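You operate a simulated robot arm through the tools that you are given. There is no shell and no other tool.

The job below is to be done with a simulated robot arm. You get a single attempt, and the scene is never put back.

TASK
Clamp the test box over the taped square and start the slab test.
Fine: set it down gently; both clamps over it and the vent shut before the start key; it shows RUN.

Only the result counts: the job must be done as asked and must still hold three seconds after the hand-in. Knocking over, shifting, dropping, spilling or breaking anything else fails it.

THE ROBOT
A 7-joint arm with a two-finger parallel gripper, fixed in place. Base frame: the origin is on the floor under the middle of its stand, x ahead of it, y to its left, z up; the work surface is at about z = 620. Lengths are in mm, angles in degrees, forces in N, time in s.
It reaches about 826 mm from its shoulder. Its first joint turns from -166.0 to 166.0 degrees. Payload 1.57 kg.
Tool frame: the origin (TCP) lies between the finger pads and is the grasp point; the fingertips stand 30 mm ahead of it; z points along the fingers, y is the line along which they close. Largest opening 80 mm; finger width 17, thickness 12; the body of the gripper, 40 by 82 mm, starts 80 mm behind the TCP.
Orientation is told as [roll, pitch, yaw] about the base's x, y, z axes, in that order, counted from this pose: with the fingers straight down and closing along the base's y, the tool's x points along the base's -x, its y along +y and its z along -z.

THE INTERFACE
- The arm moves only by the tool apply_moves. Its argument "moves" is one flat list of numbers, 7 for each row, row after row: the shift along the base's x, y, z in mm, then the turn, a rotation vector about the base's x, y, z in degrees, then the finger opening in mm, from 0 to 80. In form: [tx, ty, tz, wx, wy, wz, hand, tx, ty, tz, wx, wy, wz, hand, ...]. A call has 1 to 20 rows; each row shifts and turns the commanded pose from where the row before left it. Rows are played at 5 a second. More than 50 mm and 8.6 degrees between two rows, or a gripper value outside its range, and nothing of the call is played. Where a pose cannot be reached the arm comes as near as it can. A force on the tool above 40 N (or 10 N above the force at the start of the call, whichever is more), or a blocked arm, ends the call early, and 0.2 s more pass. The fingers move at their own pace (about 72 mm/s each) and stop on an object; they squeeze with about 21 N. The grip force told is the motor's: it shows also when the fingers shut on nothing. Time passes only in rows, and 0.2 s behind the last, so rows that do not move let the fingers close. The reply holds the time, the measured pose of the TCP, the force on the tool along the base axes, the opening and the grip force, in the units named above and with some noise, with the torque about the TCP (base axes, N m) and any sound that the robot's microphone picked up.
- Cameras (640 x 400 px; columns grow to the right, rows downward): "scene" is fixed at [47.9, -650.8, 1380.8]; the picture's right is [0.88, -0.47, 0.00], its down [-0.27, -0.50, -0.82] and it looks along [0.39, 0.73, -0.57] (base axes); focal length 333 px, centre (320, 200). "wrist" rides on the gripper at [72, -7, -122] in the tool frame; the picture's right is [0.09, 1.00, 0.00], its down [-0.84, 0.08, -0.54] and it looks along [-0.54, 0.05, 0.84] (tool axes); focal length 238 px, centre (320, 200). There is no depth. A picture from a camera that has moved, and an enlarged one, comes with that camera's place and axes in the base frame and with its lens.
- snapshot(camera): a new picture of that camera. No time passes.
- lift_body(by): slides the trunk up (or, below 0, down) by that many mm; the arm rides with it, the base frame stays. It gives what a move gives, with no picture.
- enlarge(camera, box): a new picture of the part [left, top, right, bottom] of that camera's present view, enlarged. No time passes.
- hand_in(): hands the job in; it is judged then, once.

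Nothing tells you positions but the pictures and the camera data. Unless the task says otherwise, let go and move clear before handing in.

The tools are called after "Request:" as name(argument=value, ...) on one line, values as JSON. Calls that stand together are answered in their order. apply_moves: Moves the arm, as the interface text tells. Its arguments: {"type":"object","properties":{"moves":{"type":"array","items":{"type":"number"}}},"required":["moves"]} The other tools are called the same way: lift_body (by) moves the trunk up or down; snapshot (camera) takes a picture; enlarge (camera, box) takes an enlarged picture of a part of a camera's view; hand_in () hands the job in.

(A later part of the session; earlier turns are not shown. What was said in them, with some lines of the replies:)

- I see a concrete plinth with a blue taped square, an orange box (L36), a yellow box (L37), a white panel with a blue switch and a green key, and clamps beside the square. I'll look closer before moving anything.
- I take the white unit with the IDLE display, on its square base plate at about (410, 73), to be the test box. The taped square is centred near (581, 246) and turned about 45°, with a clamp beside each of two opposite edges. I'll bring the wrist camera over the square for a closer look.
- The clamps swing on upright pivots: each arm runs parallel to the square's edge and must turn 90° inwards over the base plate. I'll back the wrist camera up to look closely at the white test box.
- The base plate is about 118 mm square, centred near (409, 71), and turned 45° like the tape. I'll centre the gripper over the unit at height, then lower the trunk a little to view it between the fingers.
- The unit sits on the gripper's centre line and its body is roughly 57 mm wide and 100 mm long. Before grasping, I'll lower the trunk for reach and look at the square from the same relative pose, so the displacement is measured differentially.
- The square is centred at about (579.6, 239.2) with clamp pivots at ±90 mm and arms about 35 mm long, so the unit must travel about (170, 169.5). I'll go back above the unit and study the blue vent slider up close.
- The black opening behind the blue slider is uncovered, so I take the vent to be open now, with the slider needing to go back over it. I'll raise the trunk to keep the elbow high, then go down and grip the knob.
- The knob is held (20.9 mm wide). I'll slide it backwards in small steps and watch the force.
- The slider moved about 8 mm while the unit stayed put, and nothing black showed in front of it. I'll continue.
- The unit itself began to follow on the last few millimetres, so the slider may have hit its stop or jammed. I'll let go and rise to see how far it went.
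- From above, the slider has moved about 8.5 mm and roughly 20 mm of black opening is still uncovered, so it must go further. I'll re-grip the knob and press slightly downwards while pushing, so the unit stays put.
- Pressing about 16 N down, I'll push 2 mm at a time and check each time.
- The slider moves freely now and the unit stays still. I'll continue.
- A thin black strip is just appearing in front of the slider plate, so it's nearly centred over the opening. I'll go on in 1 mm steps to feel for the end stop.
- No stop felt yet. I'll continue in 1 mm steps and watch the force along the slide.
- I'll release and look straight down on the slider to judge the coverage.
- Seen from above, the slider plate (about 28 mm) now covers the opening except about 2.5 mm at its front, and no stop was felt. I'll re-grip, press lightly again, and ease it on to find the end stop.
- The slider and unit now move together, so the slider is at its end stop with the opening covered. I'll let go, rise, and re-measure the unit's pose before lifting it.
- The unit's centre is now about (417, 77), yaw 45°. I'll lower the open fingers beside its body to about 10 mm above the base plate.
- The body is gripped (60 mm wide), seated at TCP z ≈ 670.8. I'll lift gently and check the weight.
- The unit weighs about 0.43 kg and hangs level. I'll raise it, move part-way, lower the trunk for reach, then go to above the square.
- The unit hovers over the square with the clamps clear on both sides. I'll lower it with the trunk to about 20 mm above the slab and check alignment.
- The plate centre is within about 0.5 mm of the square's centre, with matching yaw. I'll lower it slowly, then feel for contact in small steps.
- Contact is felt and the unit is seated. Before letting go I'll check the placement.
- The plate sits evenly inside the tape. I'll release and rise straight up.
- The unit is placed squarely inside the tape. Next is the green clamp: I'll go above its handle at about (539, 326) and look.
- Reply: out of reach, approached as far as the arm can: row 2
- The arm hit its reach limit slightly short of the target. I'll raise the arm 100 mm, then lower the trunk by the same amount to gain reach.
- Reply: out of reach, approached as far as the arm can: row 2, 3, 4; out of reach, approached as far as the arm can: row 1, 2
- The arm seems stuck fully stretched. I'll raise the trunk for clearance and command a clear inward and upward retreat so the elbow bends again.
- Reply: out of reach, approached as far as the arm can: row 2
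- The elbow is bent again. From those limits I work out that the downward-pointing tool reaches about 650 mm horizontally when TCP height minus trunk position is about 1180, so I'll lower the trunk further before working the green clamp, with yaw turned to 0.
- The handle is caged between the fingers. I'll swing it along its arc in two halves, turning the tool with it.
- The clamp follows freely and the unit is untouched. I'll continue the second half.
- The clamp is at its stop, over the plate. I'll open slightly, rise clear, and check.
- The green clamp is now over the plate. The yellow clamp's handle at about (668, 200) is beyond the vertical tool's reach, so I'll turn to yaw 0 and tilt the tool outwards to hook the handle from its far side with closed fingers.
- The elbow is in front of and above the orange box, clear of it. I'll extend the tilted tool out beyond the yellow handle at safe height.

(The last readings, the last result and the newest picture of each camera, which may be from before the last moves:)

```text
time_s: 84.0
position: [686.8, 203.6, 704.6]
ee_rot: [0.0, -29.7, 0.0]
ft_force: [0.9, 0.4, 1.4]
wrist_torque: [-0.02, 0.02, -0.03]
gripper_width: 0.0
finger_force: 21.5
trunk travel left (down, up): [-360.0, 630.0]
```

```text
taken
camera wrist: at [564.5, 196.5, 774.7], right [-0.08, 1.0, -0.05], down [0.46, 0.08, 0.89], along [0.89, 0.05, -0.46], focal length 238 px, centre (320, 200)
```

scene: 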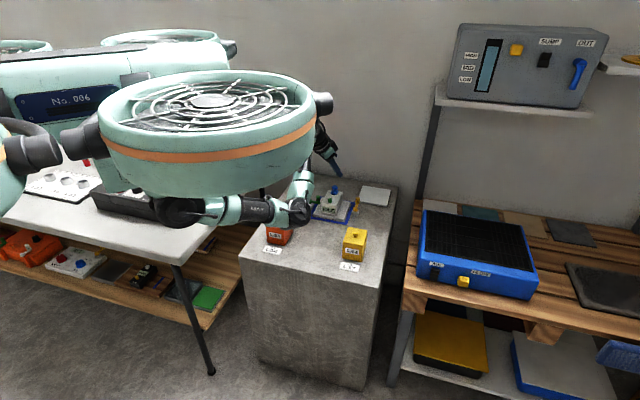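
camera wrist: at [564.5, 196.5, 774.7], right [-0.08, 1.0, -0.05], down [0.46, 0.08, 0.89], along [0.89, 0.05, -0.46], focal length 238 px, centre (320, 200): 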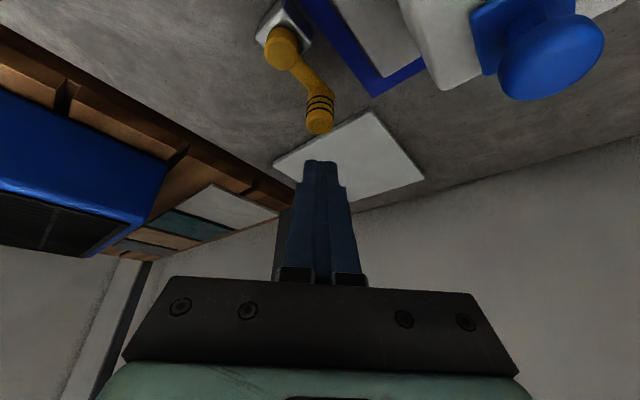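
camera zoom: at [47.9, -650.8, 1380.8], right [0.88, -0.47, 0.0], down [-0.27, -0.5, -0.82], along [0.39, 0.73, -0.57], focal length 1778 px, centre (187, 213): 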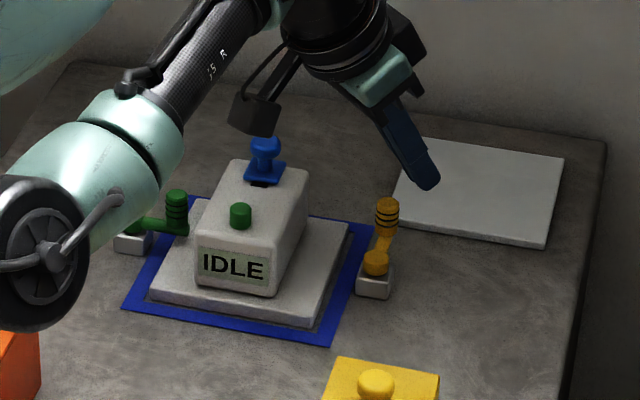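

The hooked finger is just beyond the handle, and the camera housing is clear of the blue knob. I'll lower the last bit so the tip overlaps the handle.

Request:
apply_moves(moves=[0, 0, -9, 0, 0, 0, 0, 0, 0, -9, 0, 0, 0, 0, 0, 0, 0, 0, 0, 0, 0])

Request:
enlarge(camera="scene", box=[310, 165, 380, 225])

Request:
snapshot(camera="wrist")

Request:
enlarge(camera="wrist", box=[230, 60, 410, 210])

```text
time_s: 84.8
position: [688.6, 204.0, 686.6]
ee_rot: [-0.1, -29.8, 0.1]
ft_force: [-0.9, 0.2, 0.2]
wrist_torque: [0.01, 0.02, 0.01]
gripper_width: 0.0
finger_force: 21.2
trunk travel left (down, up): [-360.0, 630.0]
```

```text
6.67 times, centred on (345, 195) of scene
camera zoom: at [47.9, -650.8, 1380.8], right [0.88, -0.47, 0.0], down [-0.27, -0.5, -0.82], along [0.39, 0.73, -0.57], focal length 2222 px, centre (153, 233)
```

zoom: 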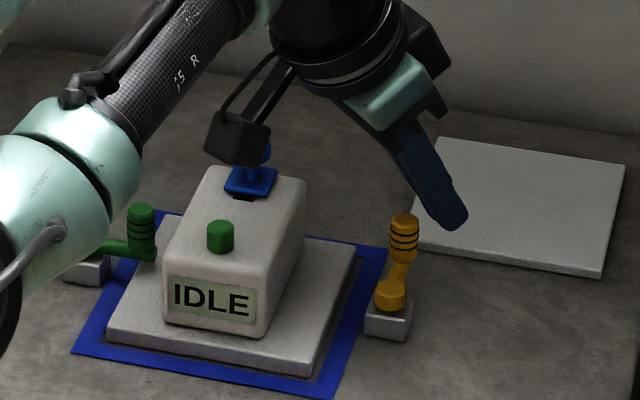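

```text
taken
camera wrist: at [564.8, 197.0, 756.2], right [-0.08, 1.0, -0.05], down [0.46, 0.08, 0.89], along [0.89, 0.05, -0.46], focal length 238 px, centre (320, 200)
```

wrist: 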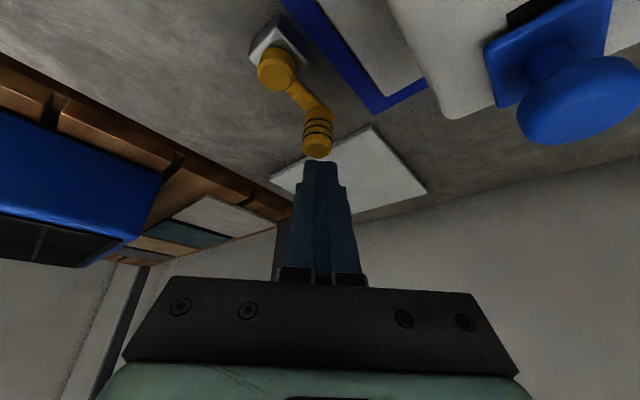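

```text
2.67 times, centred on (320, 135) of wrist
camera zoom: at [564.8, 197.0, 756.2], right [-0.08, 1.0, -0.05], down [0.46, 0.08, 0.89], along [0.89, 0.05, -0.46], focal length 636 px, centre (320, 373)
```

zoom: 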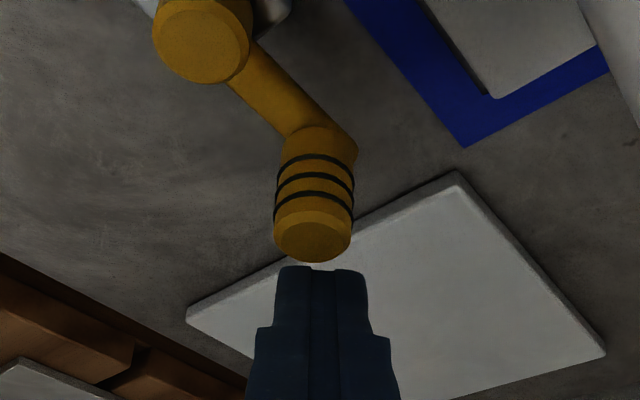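

Request:
apply_moves(moves=[-4, 0, 0, 0, 0, 0, 0, -4, 0, 0, 0, 0, 0, 0, -4, 0.3, 0, 0, 0, 0, 0, -4, 0.3, 0, 0, 0, 0, 0, 0, 0, 0, 0, 0, 0, 0])

Request:
enlarge(camera="wrist", box=[230, 60, 410, 210])

Request:
enlarge(camera="scene", box=[310, 165, 380, 225])

```text
time_s: 86.0
position: [674.9, 206.9, 688.1]
ee_rot: [0.2, -30.1, 0.1]
ft_force: [10.9, 7.6, 3.2]
wrist_torque: [0.19, -0.15, 0.02]
gripper_width: 0.0
finger_force: 21.0
trunk travel left (down, up): [-360.0, 630.0]
```

```text
2.67 times, centred on (320, 135) of wrist
camera zoom: at [549.8, 199.0, 758.4], right [-0.08, 1.0, -0.04], down [0.45, 0.08, 0.89], along [0.89, 0.05, -0.46], focal length 636 px, centre (320, 373)
```

zoom: 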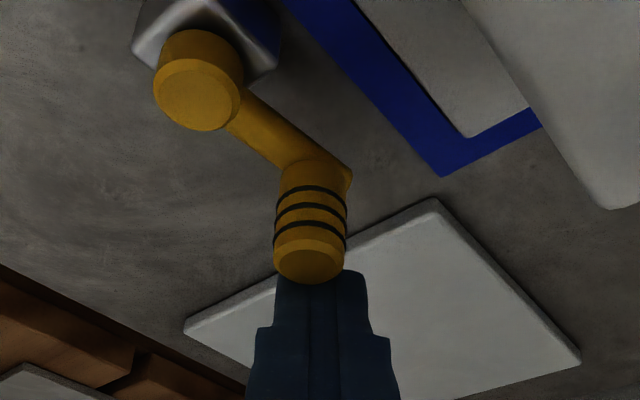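

```text
6.67 times, centred on (345, 195) of scene
camera zoom: at [47.9, -650.8, 1380.8], right [0.88, -0.47, 0.0], down [-0.27, -0.5, -0.82], along [0.39, 0.73, -0.57], focal length 2222 px, centre (153, 233)
```

zoom: 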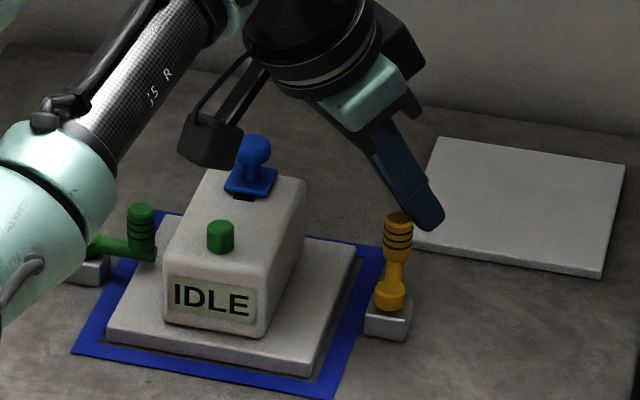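

Contact is made and the clamp has begun to turn. I'll follow its arc.

Request:
apply_moves(moves=[-3.5, 2.2, 0, 0, 0, 0, 0, -3.5, 2.2, 0, 0, 0, 0, 0, -4, 1.7, 0, 0, 0, 0, 0, 0, 0, 0, 0, 0, 0, 0])

Request:
enlarge(camera="wrist", box=[230, 60, 410, 210])

Request:
enlarge(camera="scene", box=[310, 165, 380, 225])

```text
time_s: 87.0
position: [659.8, 210.5, 685.6]
ee_rot: [-0.1, -29.7, -0.1]
ft_force: [0.7, -0.2, 0.0]
wrist_torque: [0.0, 0.03, 0.0]
gripper_width: 0.0
finger_force: 21.3
trunk travel left (down, up): [-360.0, 630.0]
```

```text
2.67 times, centred on (320, 135) of wrist
camera zoom: at [537.9, 202.9, 756.4], right [-0.08, 1.0, -0.05], down [0.46, 0.08, 0.89], along [0.89, 0.05, -0.46], focal length 636 px, centre (320, 373)
```

zoom: 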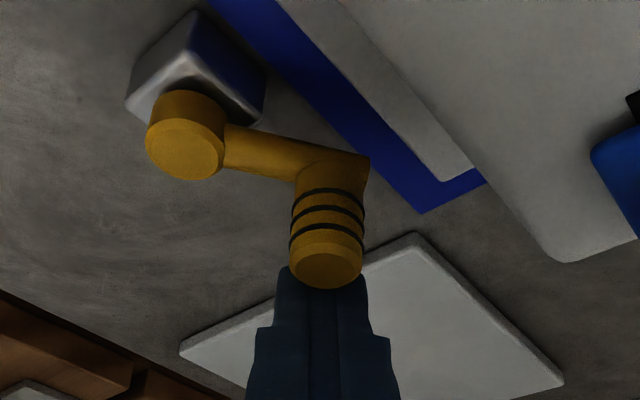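

```text
6.67 times, centred on (345, 195) of scene
camera zoom: at [47.9, -650.8, 1380.8], right [0.88, -0.47, 0.0], down [-0.27, -0.5, -0.82], along [0.39, 0.73, -0.57], focal length 2222 px, centre (153, 233)
```

zoom: 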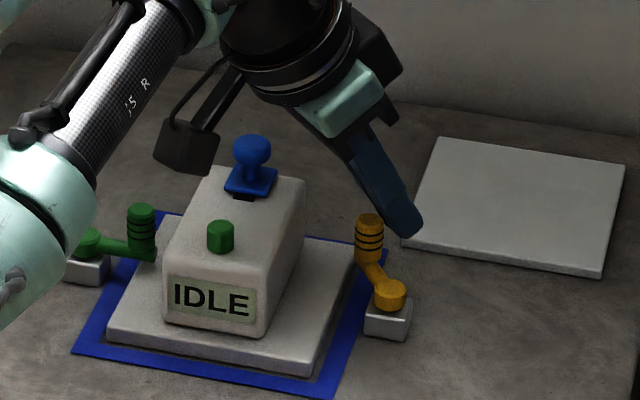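

Request:
apply_moves(moves=[-4, -0.5, 0, 0, 0, 0, 0, -4, -0.8, 0, 0, 0, 0, 0, -4, -1.2, 0, 0, 0, 0, 0, 0, 0, 0, 0, 0, 0, 0])

Request:
enlarge(camera="wrist", box=[230, 60, 410, 210])

Request:
enlarge(camera="scene", box=[310, 165, 380, 225])

```text
time_s: 88.0
position: [648.7, 208.2, 686.2]
ee_rot: [0.0, -29.8, 0.0]
ft_force: [0.4, 0.4, -0.3]
wrist_torque: [0.03, -0.01, 0.01]
gripper_width: 0.2
finger_force: 21.1
trunk travel left (down, up): [-360.0, 630.0]
```

```text
2.67 times, centred on (320, 135) of wrist
camera zoom: at [526.0, 200.7, 757.1], right [-0.08, 1.0, -0.05], down [0.46, 0.08, 0.89], along [0.89, 0.05, -0.46], focal length 636 px, centre (320, 373)
```

zoom: 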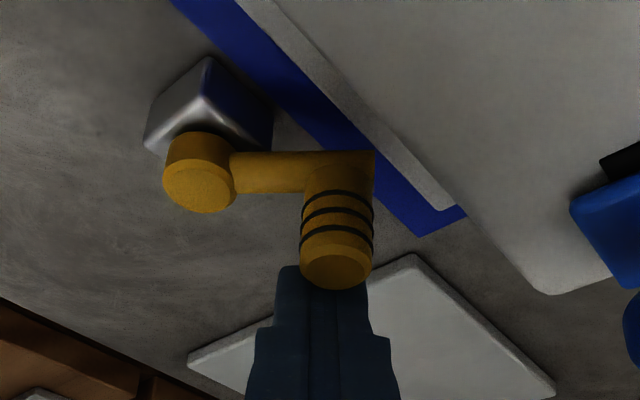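

```text
6.67 times, centred on (345, 195) of scene
camera zoom: at [47.9, -650.8, 1380.8], right [0.88, -0.47, 0.0], down [-0.27, -0.5, -0.82], along [0.39, 0.73, -0.57], focal length 2222 px, centre (153, 233)
```

zoom: 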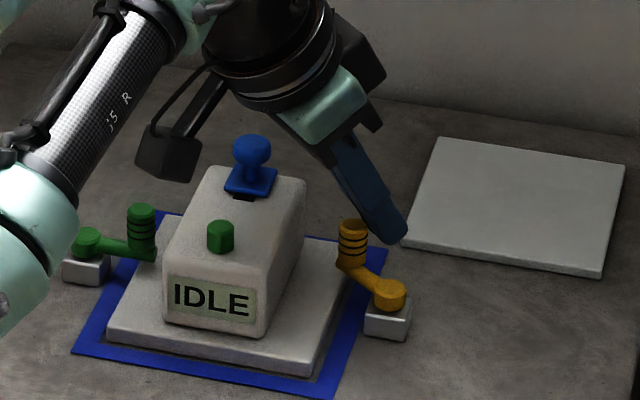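

Request:
apply_moves(moves=[-4, 0, 0, 0, 0, 0, 0, -4, -0.5, 0, 0, 0, 0, 0, -3.5, -1, 0, 0, 0, 0, 0, 0, 0, 0, 0, 0, 0, 0])

Request:
enlarge(camera="wrist", box=[230, 60, 410, 210])

Request:
enlarge(camera="scene", box=[310, 165, 380, 225])

Request:
snapshot(camera="scene")

```text
time_s: 89.0
position: [637.5, 205.9, 687.5]
ee_rot: [0.0, -29.8, 0.0]
ft_force: [-0.2, 0.1, 0.2]
wrist_torque: [0.02, 0.01, -0.01]
gripper_width: 0.0
finger_force: 20.6
trunk travel left (down, up): [-360.0, 630.0]
```

```text
2.67 times, centred on (320, 135) of wrist
camera zoom: at [514.1, 198.8, 757.2], right [-0.08, 1.0, -0.05], down [0.46, 0.08, 0.89], along [0.89, 0.05, -0.46], focal length 636 px, centre (320, 373)
```

zoom: 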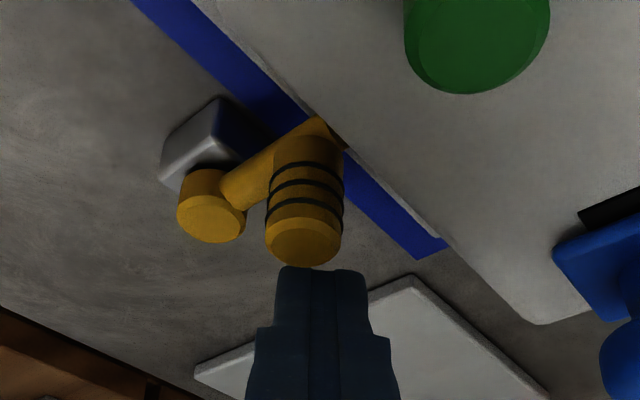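

```text
6.67 times, centred on (345, 195) of scene
camera zoom: at [47.9, -650.8, 1380.8], right [0.88, -0.47, 0.0], down [-0.27, -0.5, -0.82], along [0.39, 0.73, -0.57], focal length 2222 px, centre (153, 233)
```

zoom: 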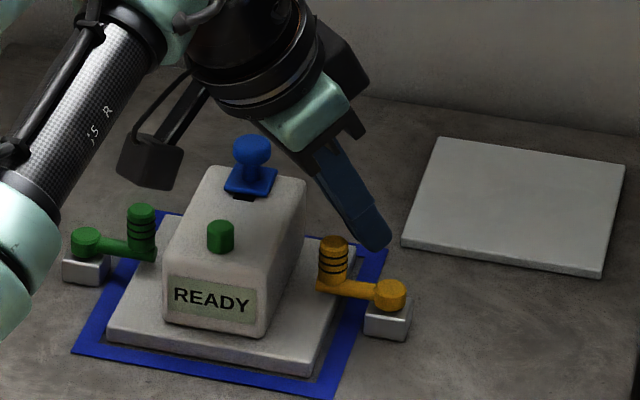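

```text
taken
```

scene: 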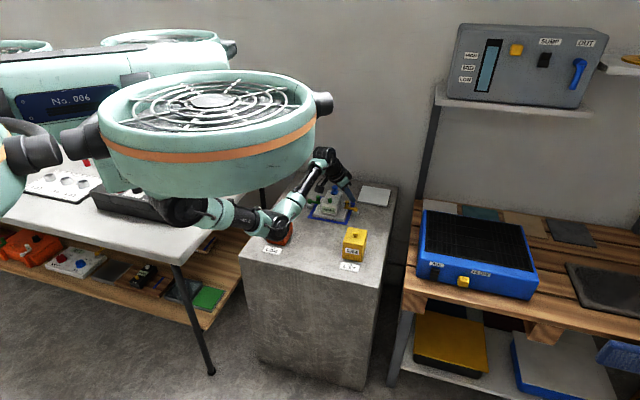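

The display now reads READY, so placement, clamps and vent are all accepted. I'll back the finger off the handle, rise with the trunk, and check everything.

Request:
apply_moves(moves=[3, 0, 0, 0, 0, 0, 0, 0, 0, 12, 0, 0, 0, 0, 0, 0, 12, 0, 0, 0, 0, 0, 0, 0, 0, 0, 0, 0])

Request:
lift_body(by=90)

Request:
snapshot(camera="scene")

Request:
enlarge(camera="scene", box=[290, 165, 380, 225])

Request:
snapshot(camera="wrist")

```text
time_s: 90.0
position: [640.0, 207.7, 710.1]
ee_rot: [0.0, -29.9, 0.0]
ft_force: [0.0, 0.2, -0.1]
wrist_torque: [0.02, 0.04, -0.02]
gripper_width: 0.0
finger_force: 21.1
trunk travel left (down, up): [-360.0, 630.0]
```

```text
time_s: 91.2
position: [640.1, 207.7, 800.6]
ee_rot: [0.0, -29.8, -0.1]
ft_force: [0.1, 0.6, -0.2]
wrist_torque: [0.02, -0.01, 0.0]
gripper_width: 0.1
finger_force: 21.4
trunk travel left (down, up): [-450.0, 540.0]
```

```text
taken
```

scene: 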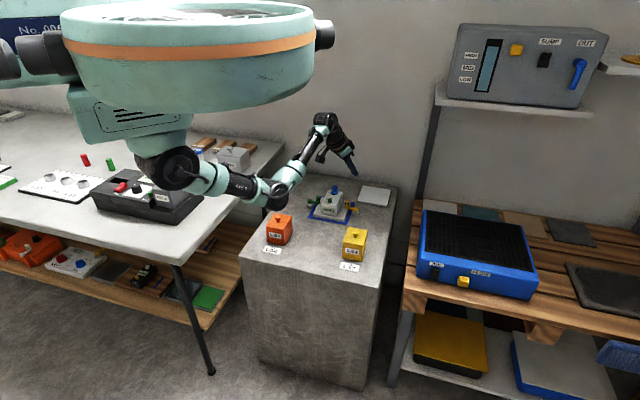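

```text
6.67 times, centred on (335, 195) of scene
camera zoom: at [47.9, -650.8, 1380.8], right [0.88, -0.47, 0.0], down [-0.27, -0.5, -0.82], along [0.39, 0.73, -0.57], focal length 2222 px, centre (220, 233)
```

zoom: 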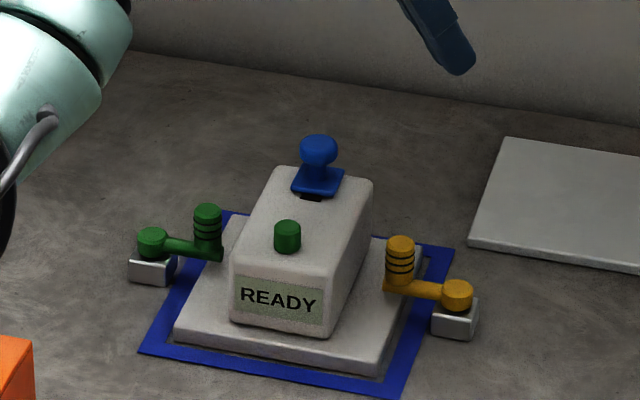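

```text
taken
camera wrist: at [517.6, 200.1, 871.0], right [-0.08, 1.0, -0.05], down [0.46, 0.08, 0.89], along [0.89, 0.05, -0.46], focal length 238 px, centre (320, 200)
```

wrist: 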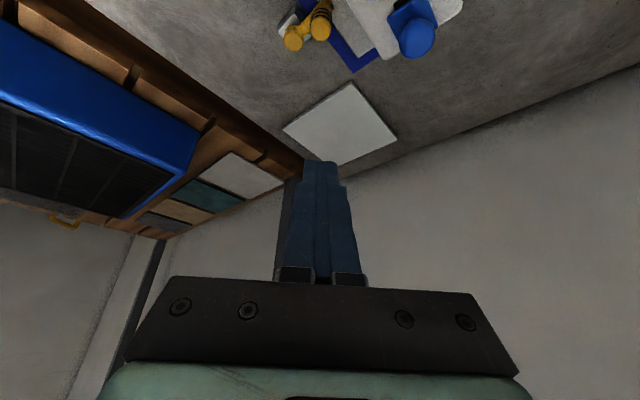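

Both clamps lie over the plate and the display reads READY. I'll straighten the tool and go above the green start key at about (557, 216).

Request:
apply_moves(moves=[-20.8, 2.1, 0, 0, 7.5, 0, 0, -20.8, 2.1, 0, 0, 7.5, 0, 0, -20.8, 2.1, 0, 0, 7.5, 0, 0, -20.8, 2.1, 0, 0, 7.4, 0, 0, 0, 0, 0, 0, 0, 0, 0])

Request:
snapshot(camera="wrist")

Request:
enlarge(camera="wrist", box=[240, 60, 400, 200])

Request:
snapshot(camera="scene")

```text
time_s: 92.4
position: [556.5, 216.2, 802.6]
ee_rot: [0.0, 0.2, 0.1]
ft_force: [0.5, 0.5, 0.1]
wrist_torque: [0.02, 0.03, 0.01]
gripper_width: 0.3
finger_force: 21.1
trunk travel left (down, up): [-450.0, 540.0]
```

```text
taken
camera wrist: at [484.8, 208.7, 924.0], right [-0.09, 1.0, 0.0], down [0.84, 0.08, 0.54], along [0.54, 0.05, -0.84], focal length 238 px, centre (320, 200)
```

wrist: 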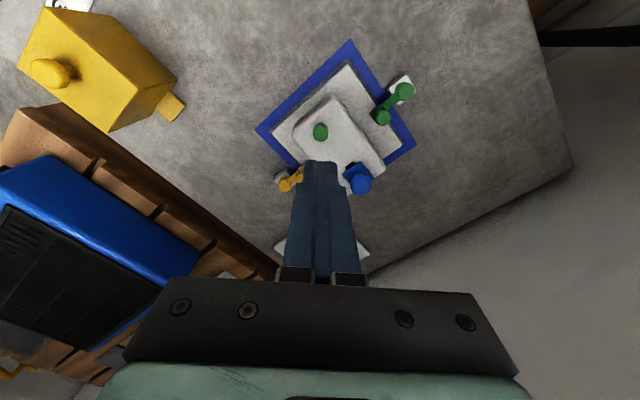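

```text
2.86 times, centred on (320, 130) of wrist
camera zoom: at [484.8, 208.7, 924.0], right [-0.09, 1.0, 0.0], down [0.84, 0.08, 0.54], along [0.54, 0.05, -0.84], focal length 681 px, centre (320, 400)
```

zoom: 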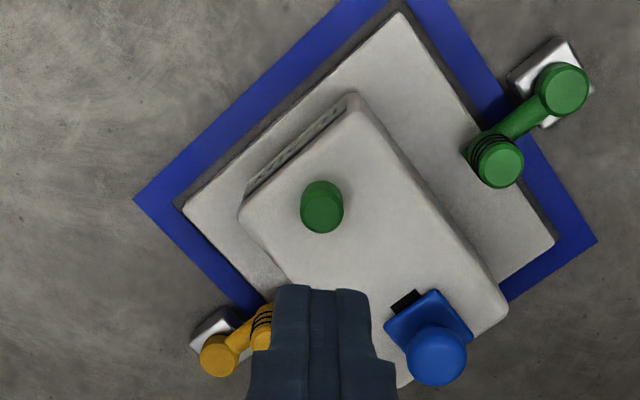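

```text
taken
```

scene: 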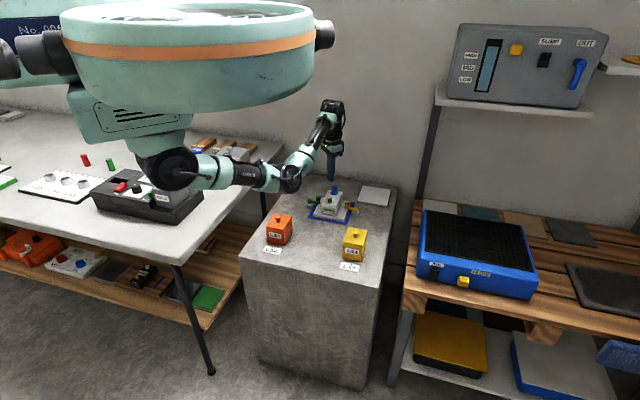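

The closed fingertips are right above the start key. I'll come down to just above it, then press in small steps.

Request:
apply_moves(moves=[0.5, 0.5, -25, 0, 0, 0, 0, 0, 0, -25, 0, 0, 0, 0, 0, 0, -18, 0, 0, 0, 0, 0, 0, -4, 0, 0, 0, 0, 0, 0, 0, 0, 0, 0, 0])

Request:
enlarge(camera="scene", box=[300, 170, 370, 225])

Request:
snapshot(camera="wrist")

```text
time_s: 93.6
position: [557.3, 216.8, 728.5]
ee_rot: [0.0, 0.0, 0.0]
ft_force: [-0.3, 0.4, -0.3]
wrist_torque: [0.03, 0.0, -0.01]
gripper_width: 0.0
finger_force: 20.6
trunk travel left (down, up): [-450.0, 540.0]
```

```text
7.27 times, centred on (335, 198) of scene
camera zoom: at [47.9, -650.8, 1380.8], right [0.88, -0.47, 0.0], down [-0.27, -0.5, -0.82], along [0.39, 0.73, -0.57], focal length 2424 px, centre (211, 218)
```

zoom: 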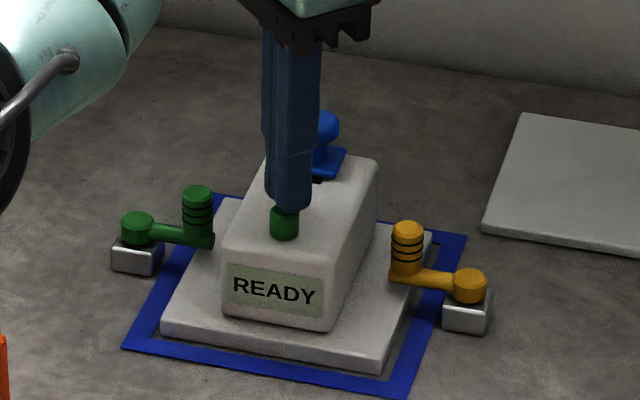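

```text
taken
camera wrist: at [485.8, 208.6, 851.2], right [-0.09, 1.0, 0.0], down [0.84, 0.08, 0.54], along [0.54, 0.05, -0.84], focal length 238 px, centre (320, 200)
```

wrist: 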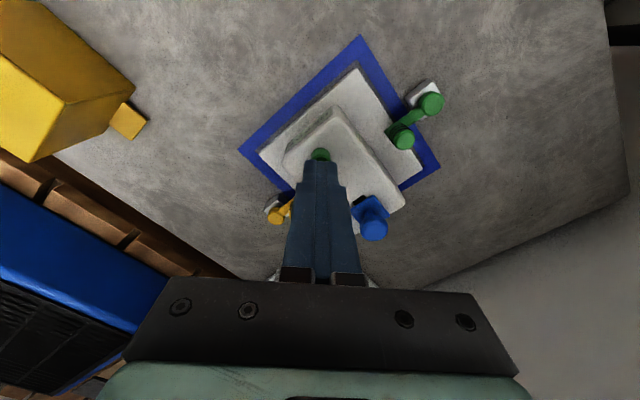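

Request:
apply_moves(moves=[0, 0, -2, 0, 0, 0, 0, 0, 0, -2, 0, 0, 0, 0, 0, 0, -1.5, 0, 0, 0, 0])

Request:
apply_moves(moves=[0, 0, -1, 0, 0, 0, 0, 0, 0, -1, 0, 0, 0, 0])

Request:
enlarge(camera="scene", box=[300, 170, 370, 225])

```text
time_s: 94.4
position: [557.5, 214.6, 724.0]
ee_rot: [0.0, 0.1, 0.0]
ft_force: [0.5, -0.9, 0.1]
wrist_torque: [-0.01, 0.01, 0.02]
gripper_width: 0.2
finger_force: 20.7
trunk travel left (down, up): [-450.0, 540.0]
```

```text
time_s: 95.0
position: [558.3, 216.3, 720.3]
ee_rot: [0.0, 0.1, 0.0]
ft_force: [-0.9, -1.6, 2.6]
wrist_torque: [-0.06, 0.01, -0.02]
gripper_width: 0.0
finger_force: 20.8
trunk travel left (down, up): [-450.0, 540.0]
heard: click
```

```text
7.27 times, centred on (335, 198) of scene
camera zoom: at [47.9, -650.8, 1380.8], right [0.88, -0.47, 0.0], down [-0.27, -0.5, -0.82], along [0.39, 0.73, -0.57], focal length 2424 px, centre (211, 218)
```

zoom: 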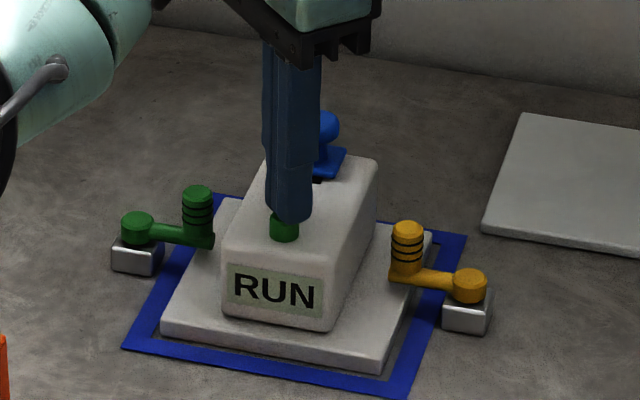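

A click was heard and the display shows RUN. I'll lift off straight up, move clear, and confirm it still holds.

Request:
apply_moves(moves=[0, 0, 3, 0, 0, 0, 0, 0, 0, 10, 0, 0, 0, 0, 0, 0, 25, 0, 0, 0, 0, 0, 0, 30, 0, 0, 0, 0, 0, 0, 30, 0, 0, 0, 0, 0, 0, 0, 0, 0, 0, 0])

Request:
lift_body(by=80)

Request:
apply_moves(moves=[-25, -10, 0, 0, 0, 0, 20, -25, -10, 0, 0, 0, 0, 20, -25, -10, 0, 0, 0, 0, 20, 0, 0, 0, 0, 0, 0, 20, 0, 0, 0, 0, 0, 0, 20, 0, 0, 0, 0, 0, 0, 20, 0, 0, 0, 0, 0, 0, 20, 0, 0, 0, 0, 0, 0, 20])

Request:
snapshot(camera="scene")

Request:
enlarge(camera="scene", box=[260, 170, 400, 270])

Request:
enlarge(camera="scene", box=[300, 170, 370, 225])

Request:
snapshot(camera="wrist")

```text
time_s: 96.4
position: [557.2, 215.2, 819.5]
ee_rot: [0.0, 0.1, 0.0]
ft_force: [-1.1, 0.2, 0.8]
wrist_torque: [0.01, -0.01, 0.02]
gripper_width: 0.1
finger_force: 21.1
trunk travel left (down, up): [-450.0, 540.0]
```

```text
time_s: 97.6
position: [555.9, 216.7, 899.2]
ee_rot: [0.0, 0.0, 0.0]
ft_force: [1.0, 0.4, -0.2]
wrist_torque: [0.0, 0.03, -0.02]
gripper_width: 0.0
finger_force: 20.9
trunk travel left (down, up): [-530.0, 460.0]
```

```text
time_s: 99.4
position: [484.0, 187.9, 900.4]
ee_rot: [-0.1, 0.1, 0.0]
ft_force: [0.4, -0.4, 0.6]
wrist_torque: [-0.01, 0.02, 0.02]
gripper_width: 20.0
finger_force: 0.2
trunk travel left (down, up): [-530.0, 460.0]
```

```text
taken
```

scene: 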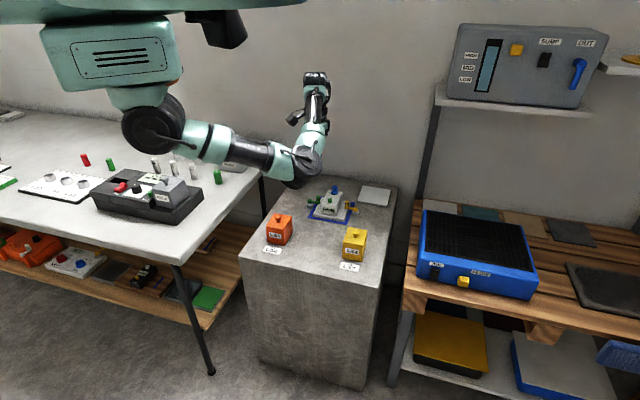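

```text
4.00 times, centred on (330, 220) of scene
camera zoom: at [47.9, -650.8, 1380.8], right [0.88, -0.47, 0.0], down [-0.27, -0.5, -0.82], along [0.39, 0.73, -0.57], focal length 1333 px, centre (280, 120)
```

zoom: 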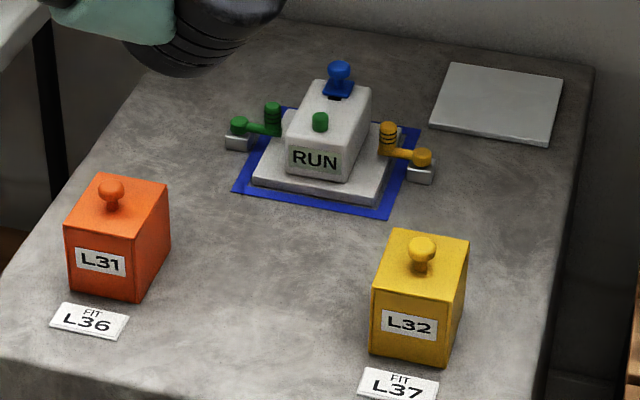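

```text
7.27 times, centred on (335, 198) of scene
camera zoom: at [47.9, -650.8, 1380.8], right [0.88, -0.47, 0.0], down [-0.27, -0.5, -0.82], along [0.39, 0.73, -0.57], focal length 2424 px, centre (211, 218)
```

zoom: 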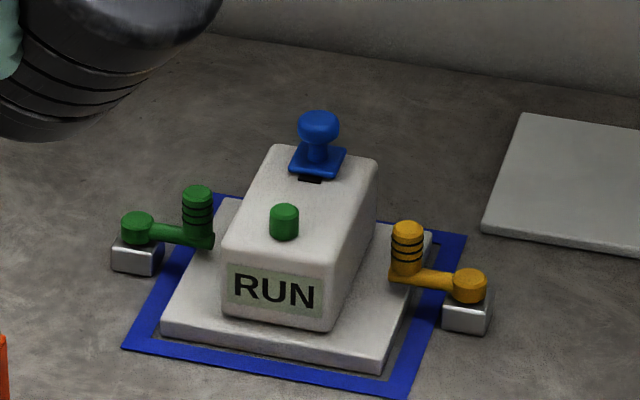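

```text
taken
camera wrist: at [411.7, 179.6, 1021.9], right [-0.09, 1.0, 0.0], down [0.84, 0.08, 0.54], along [0.54, 0.05, -0.84], focal length 238 px, centre (320, 200)
```

wrist: 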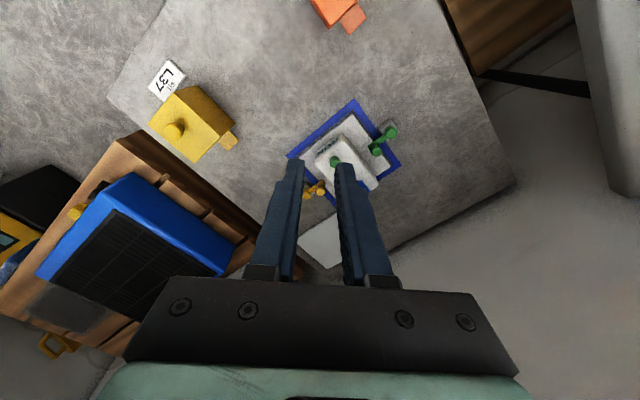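

The display still reads RUN. Both clamps lie over the plate, the vent slider is closed, nothing else looks disturbed, and the arm is clear, so I'm handing the job in.

Request:
hand_in()

```text
The job is handed in.
```

The slab test is started: the test box is over the taped square with both clamps swung over its base plate, and its display shows RUN. I handed it in with the arm clear. No verdict came back, so I don't know how it was judged.

- **Placement:** the box went down in sub-millimetre steps until contact. It sits centred inside the tape, within about 0.5 mm when I measured it just before touchdown.
- **Vent:** I slid it to its end stop before moving the box. A sliver of about 3 mm of the opening still shows at the slider's front edge. With both clamps over and the vent in this position, the display read READY before I pressed the start key.
- **Clamps:** the green one is against its stop. The yellow one is roughly square to the plate; I did not push it to a stop.
- **Everything else:** the boxes, the loose plate and the bench items look undisturbed. While I worked the vent slider, the box slid about 9 mm from where it first stood, before it was moved onto the square.
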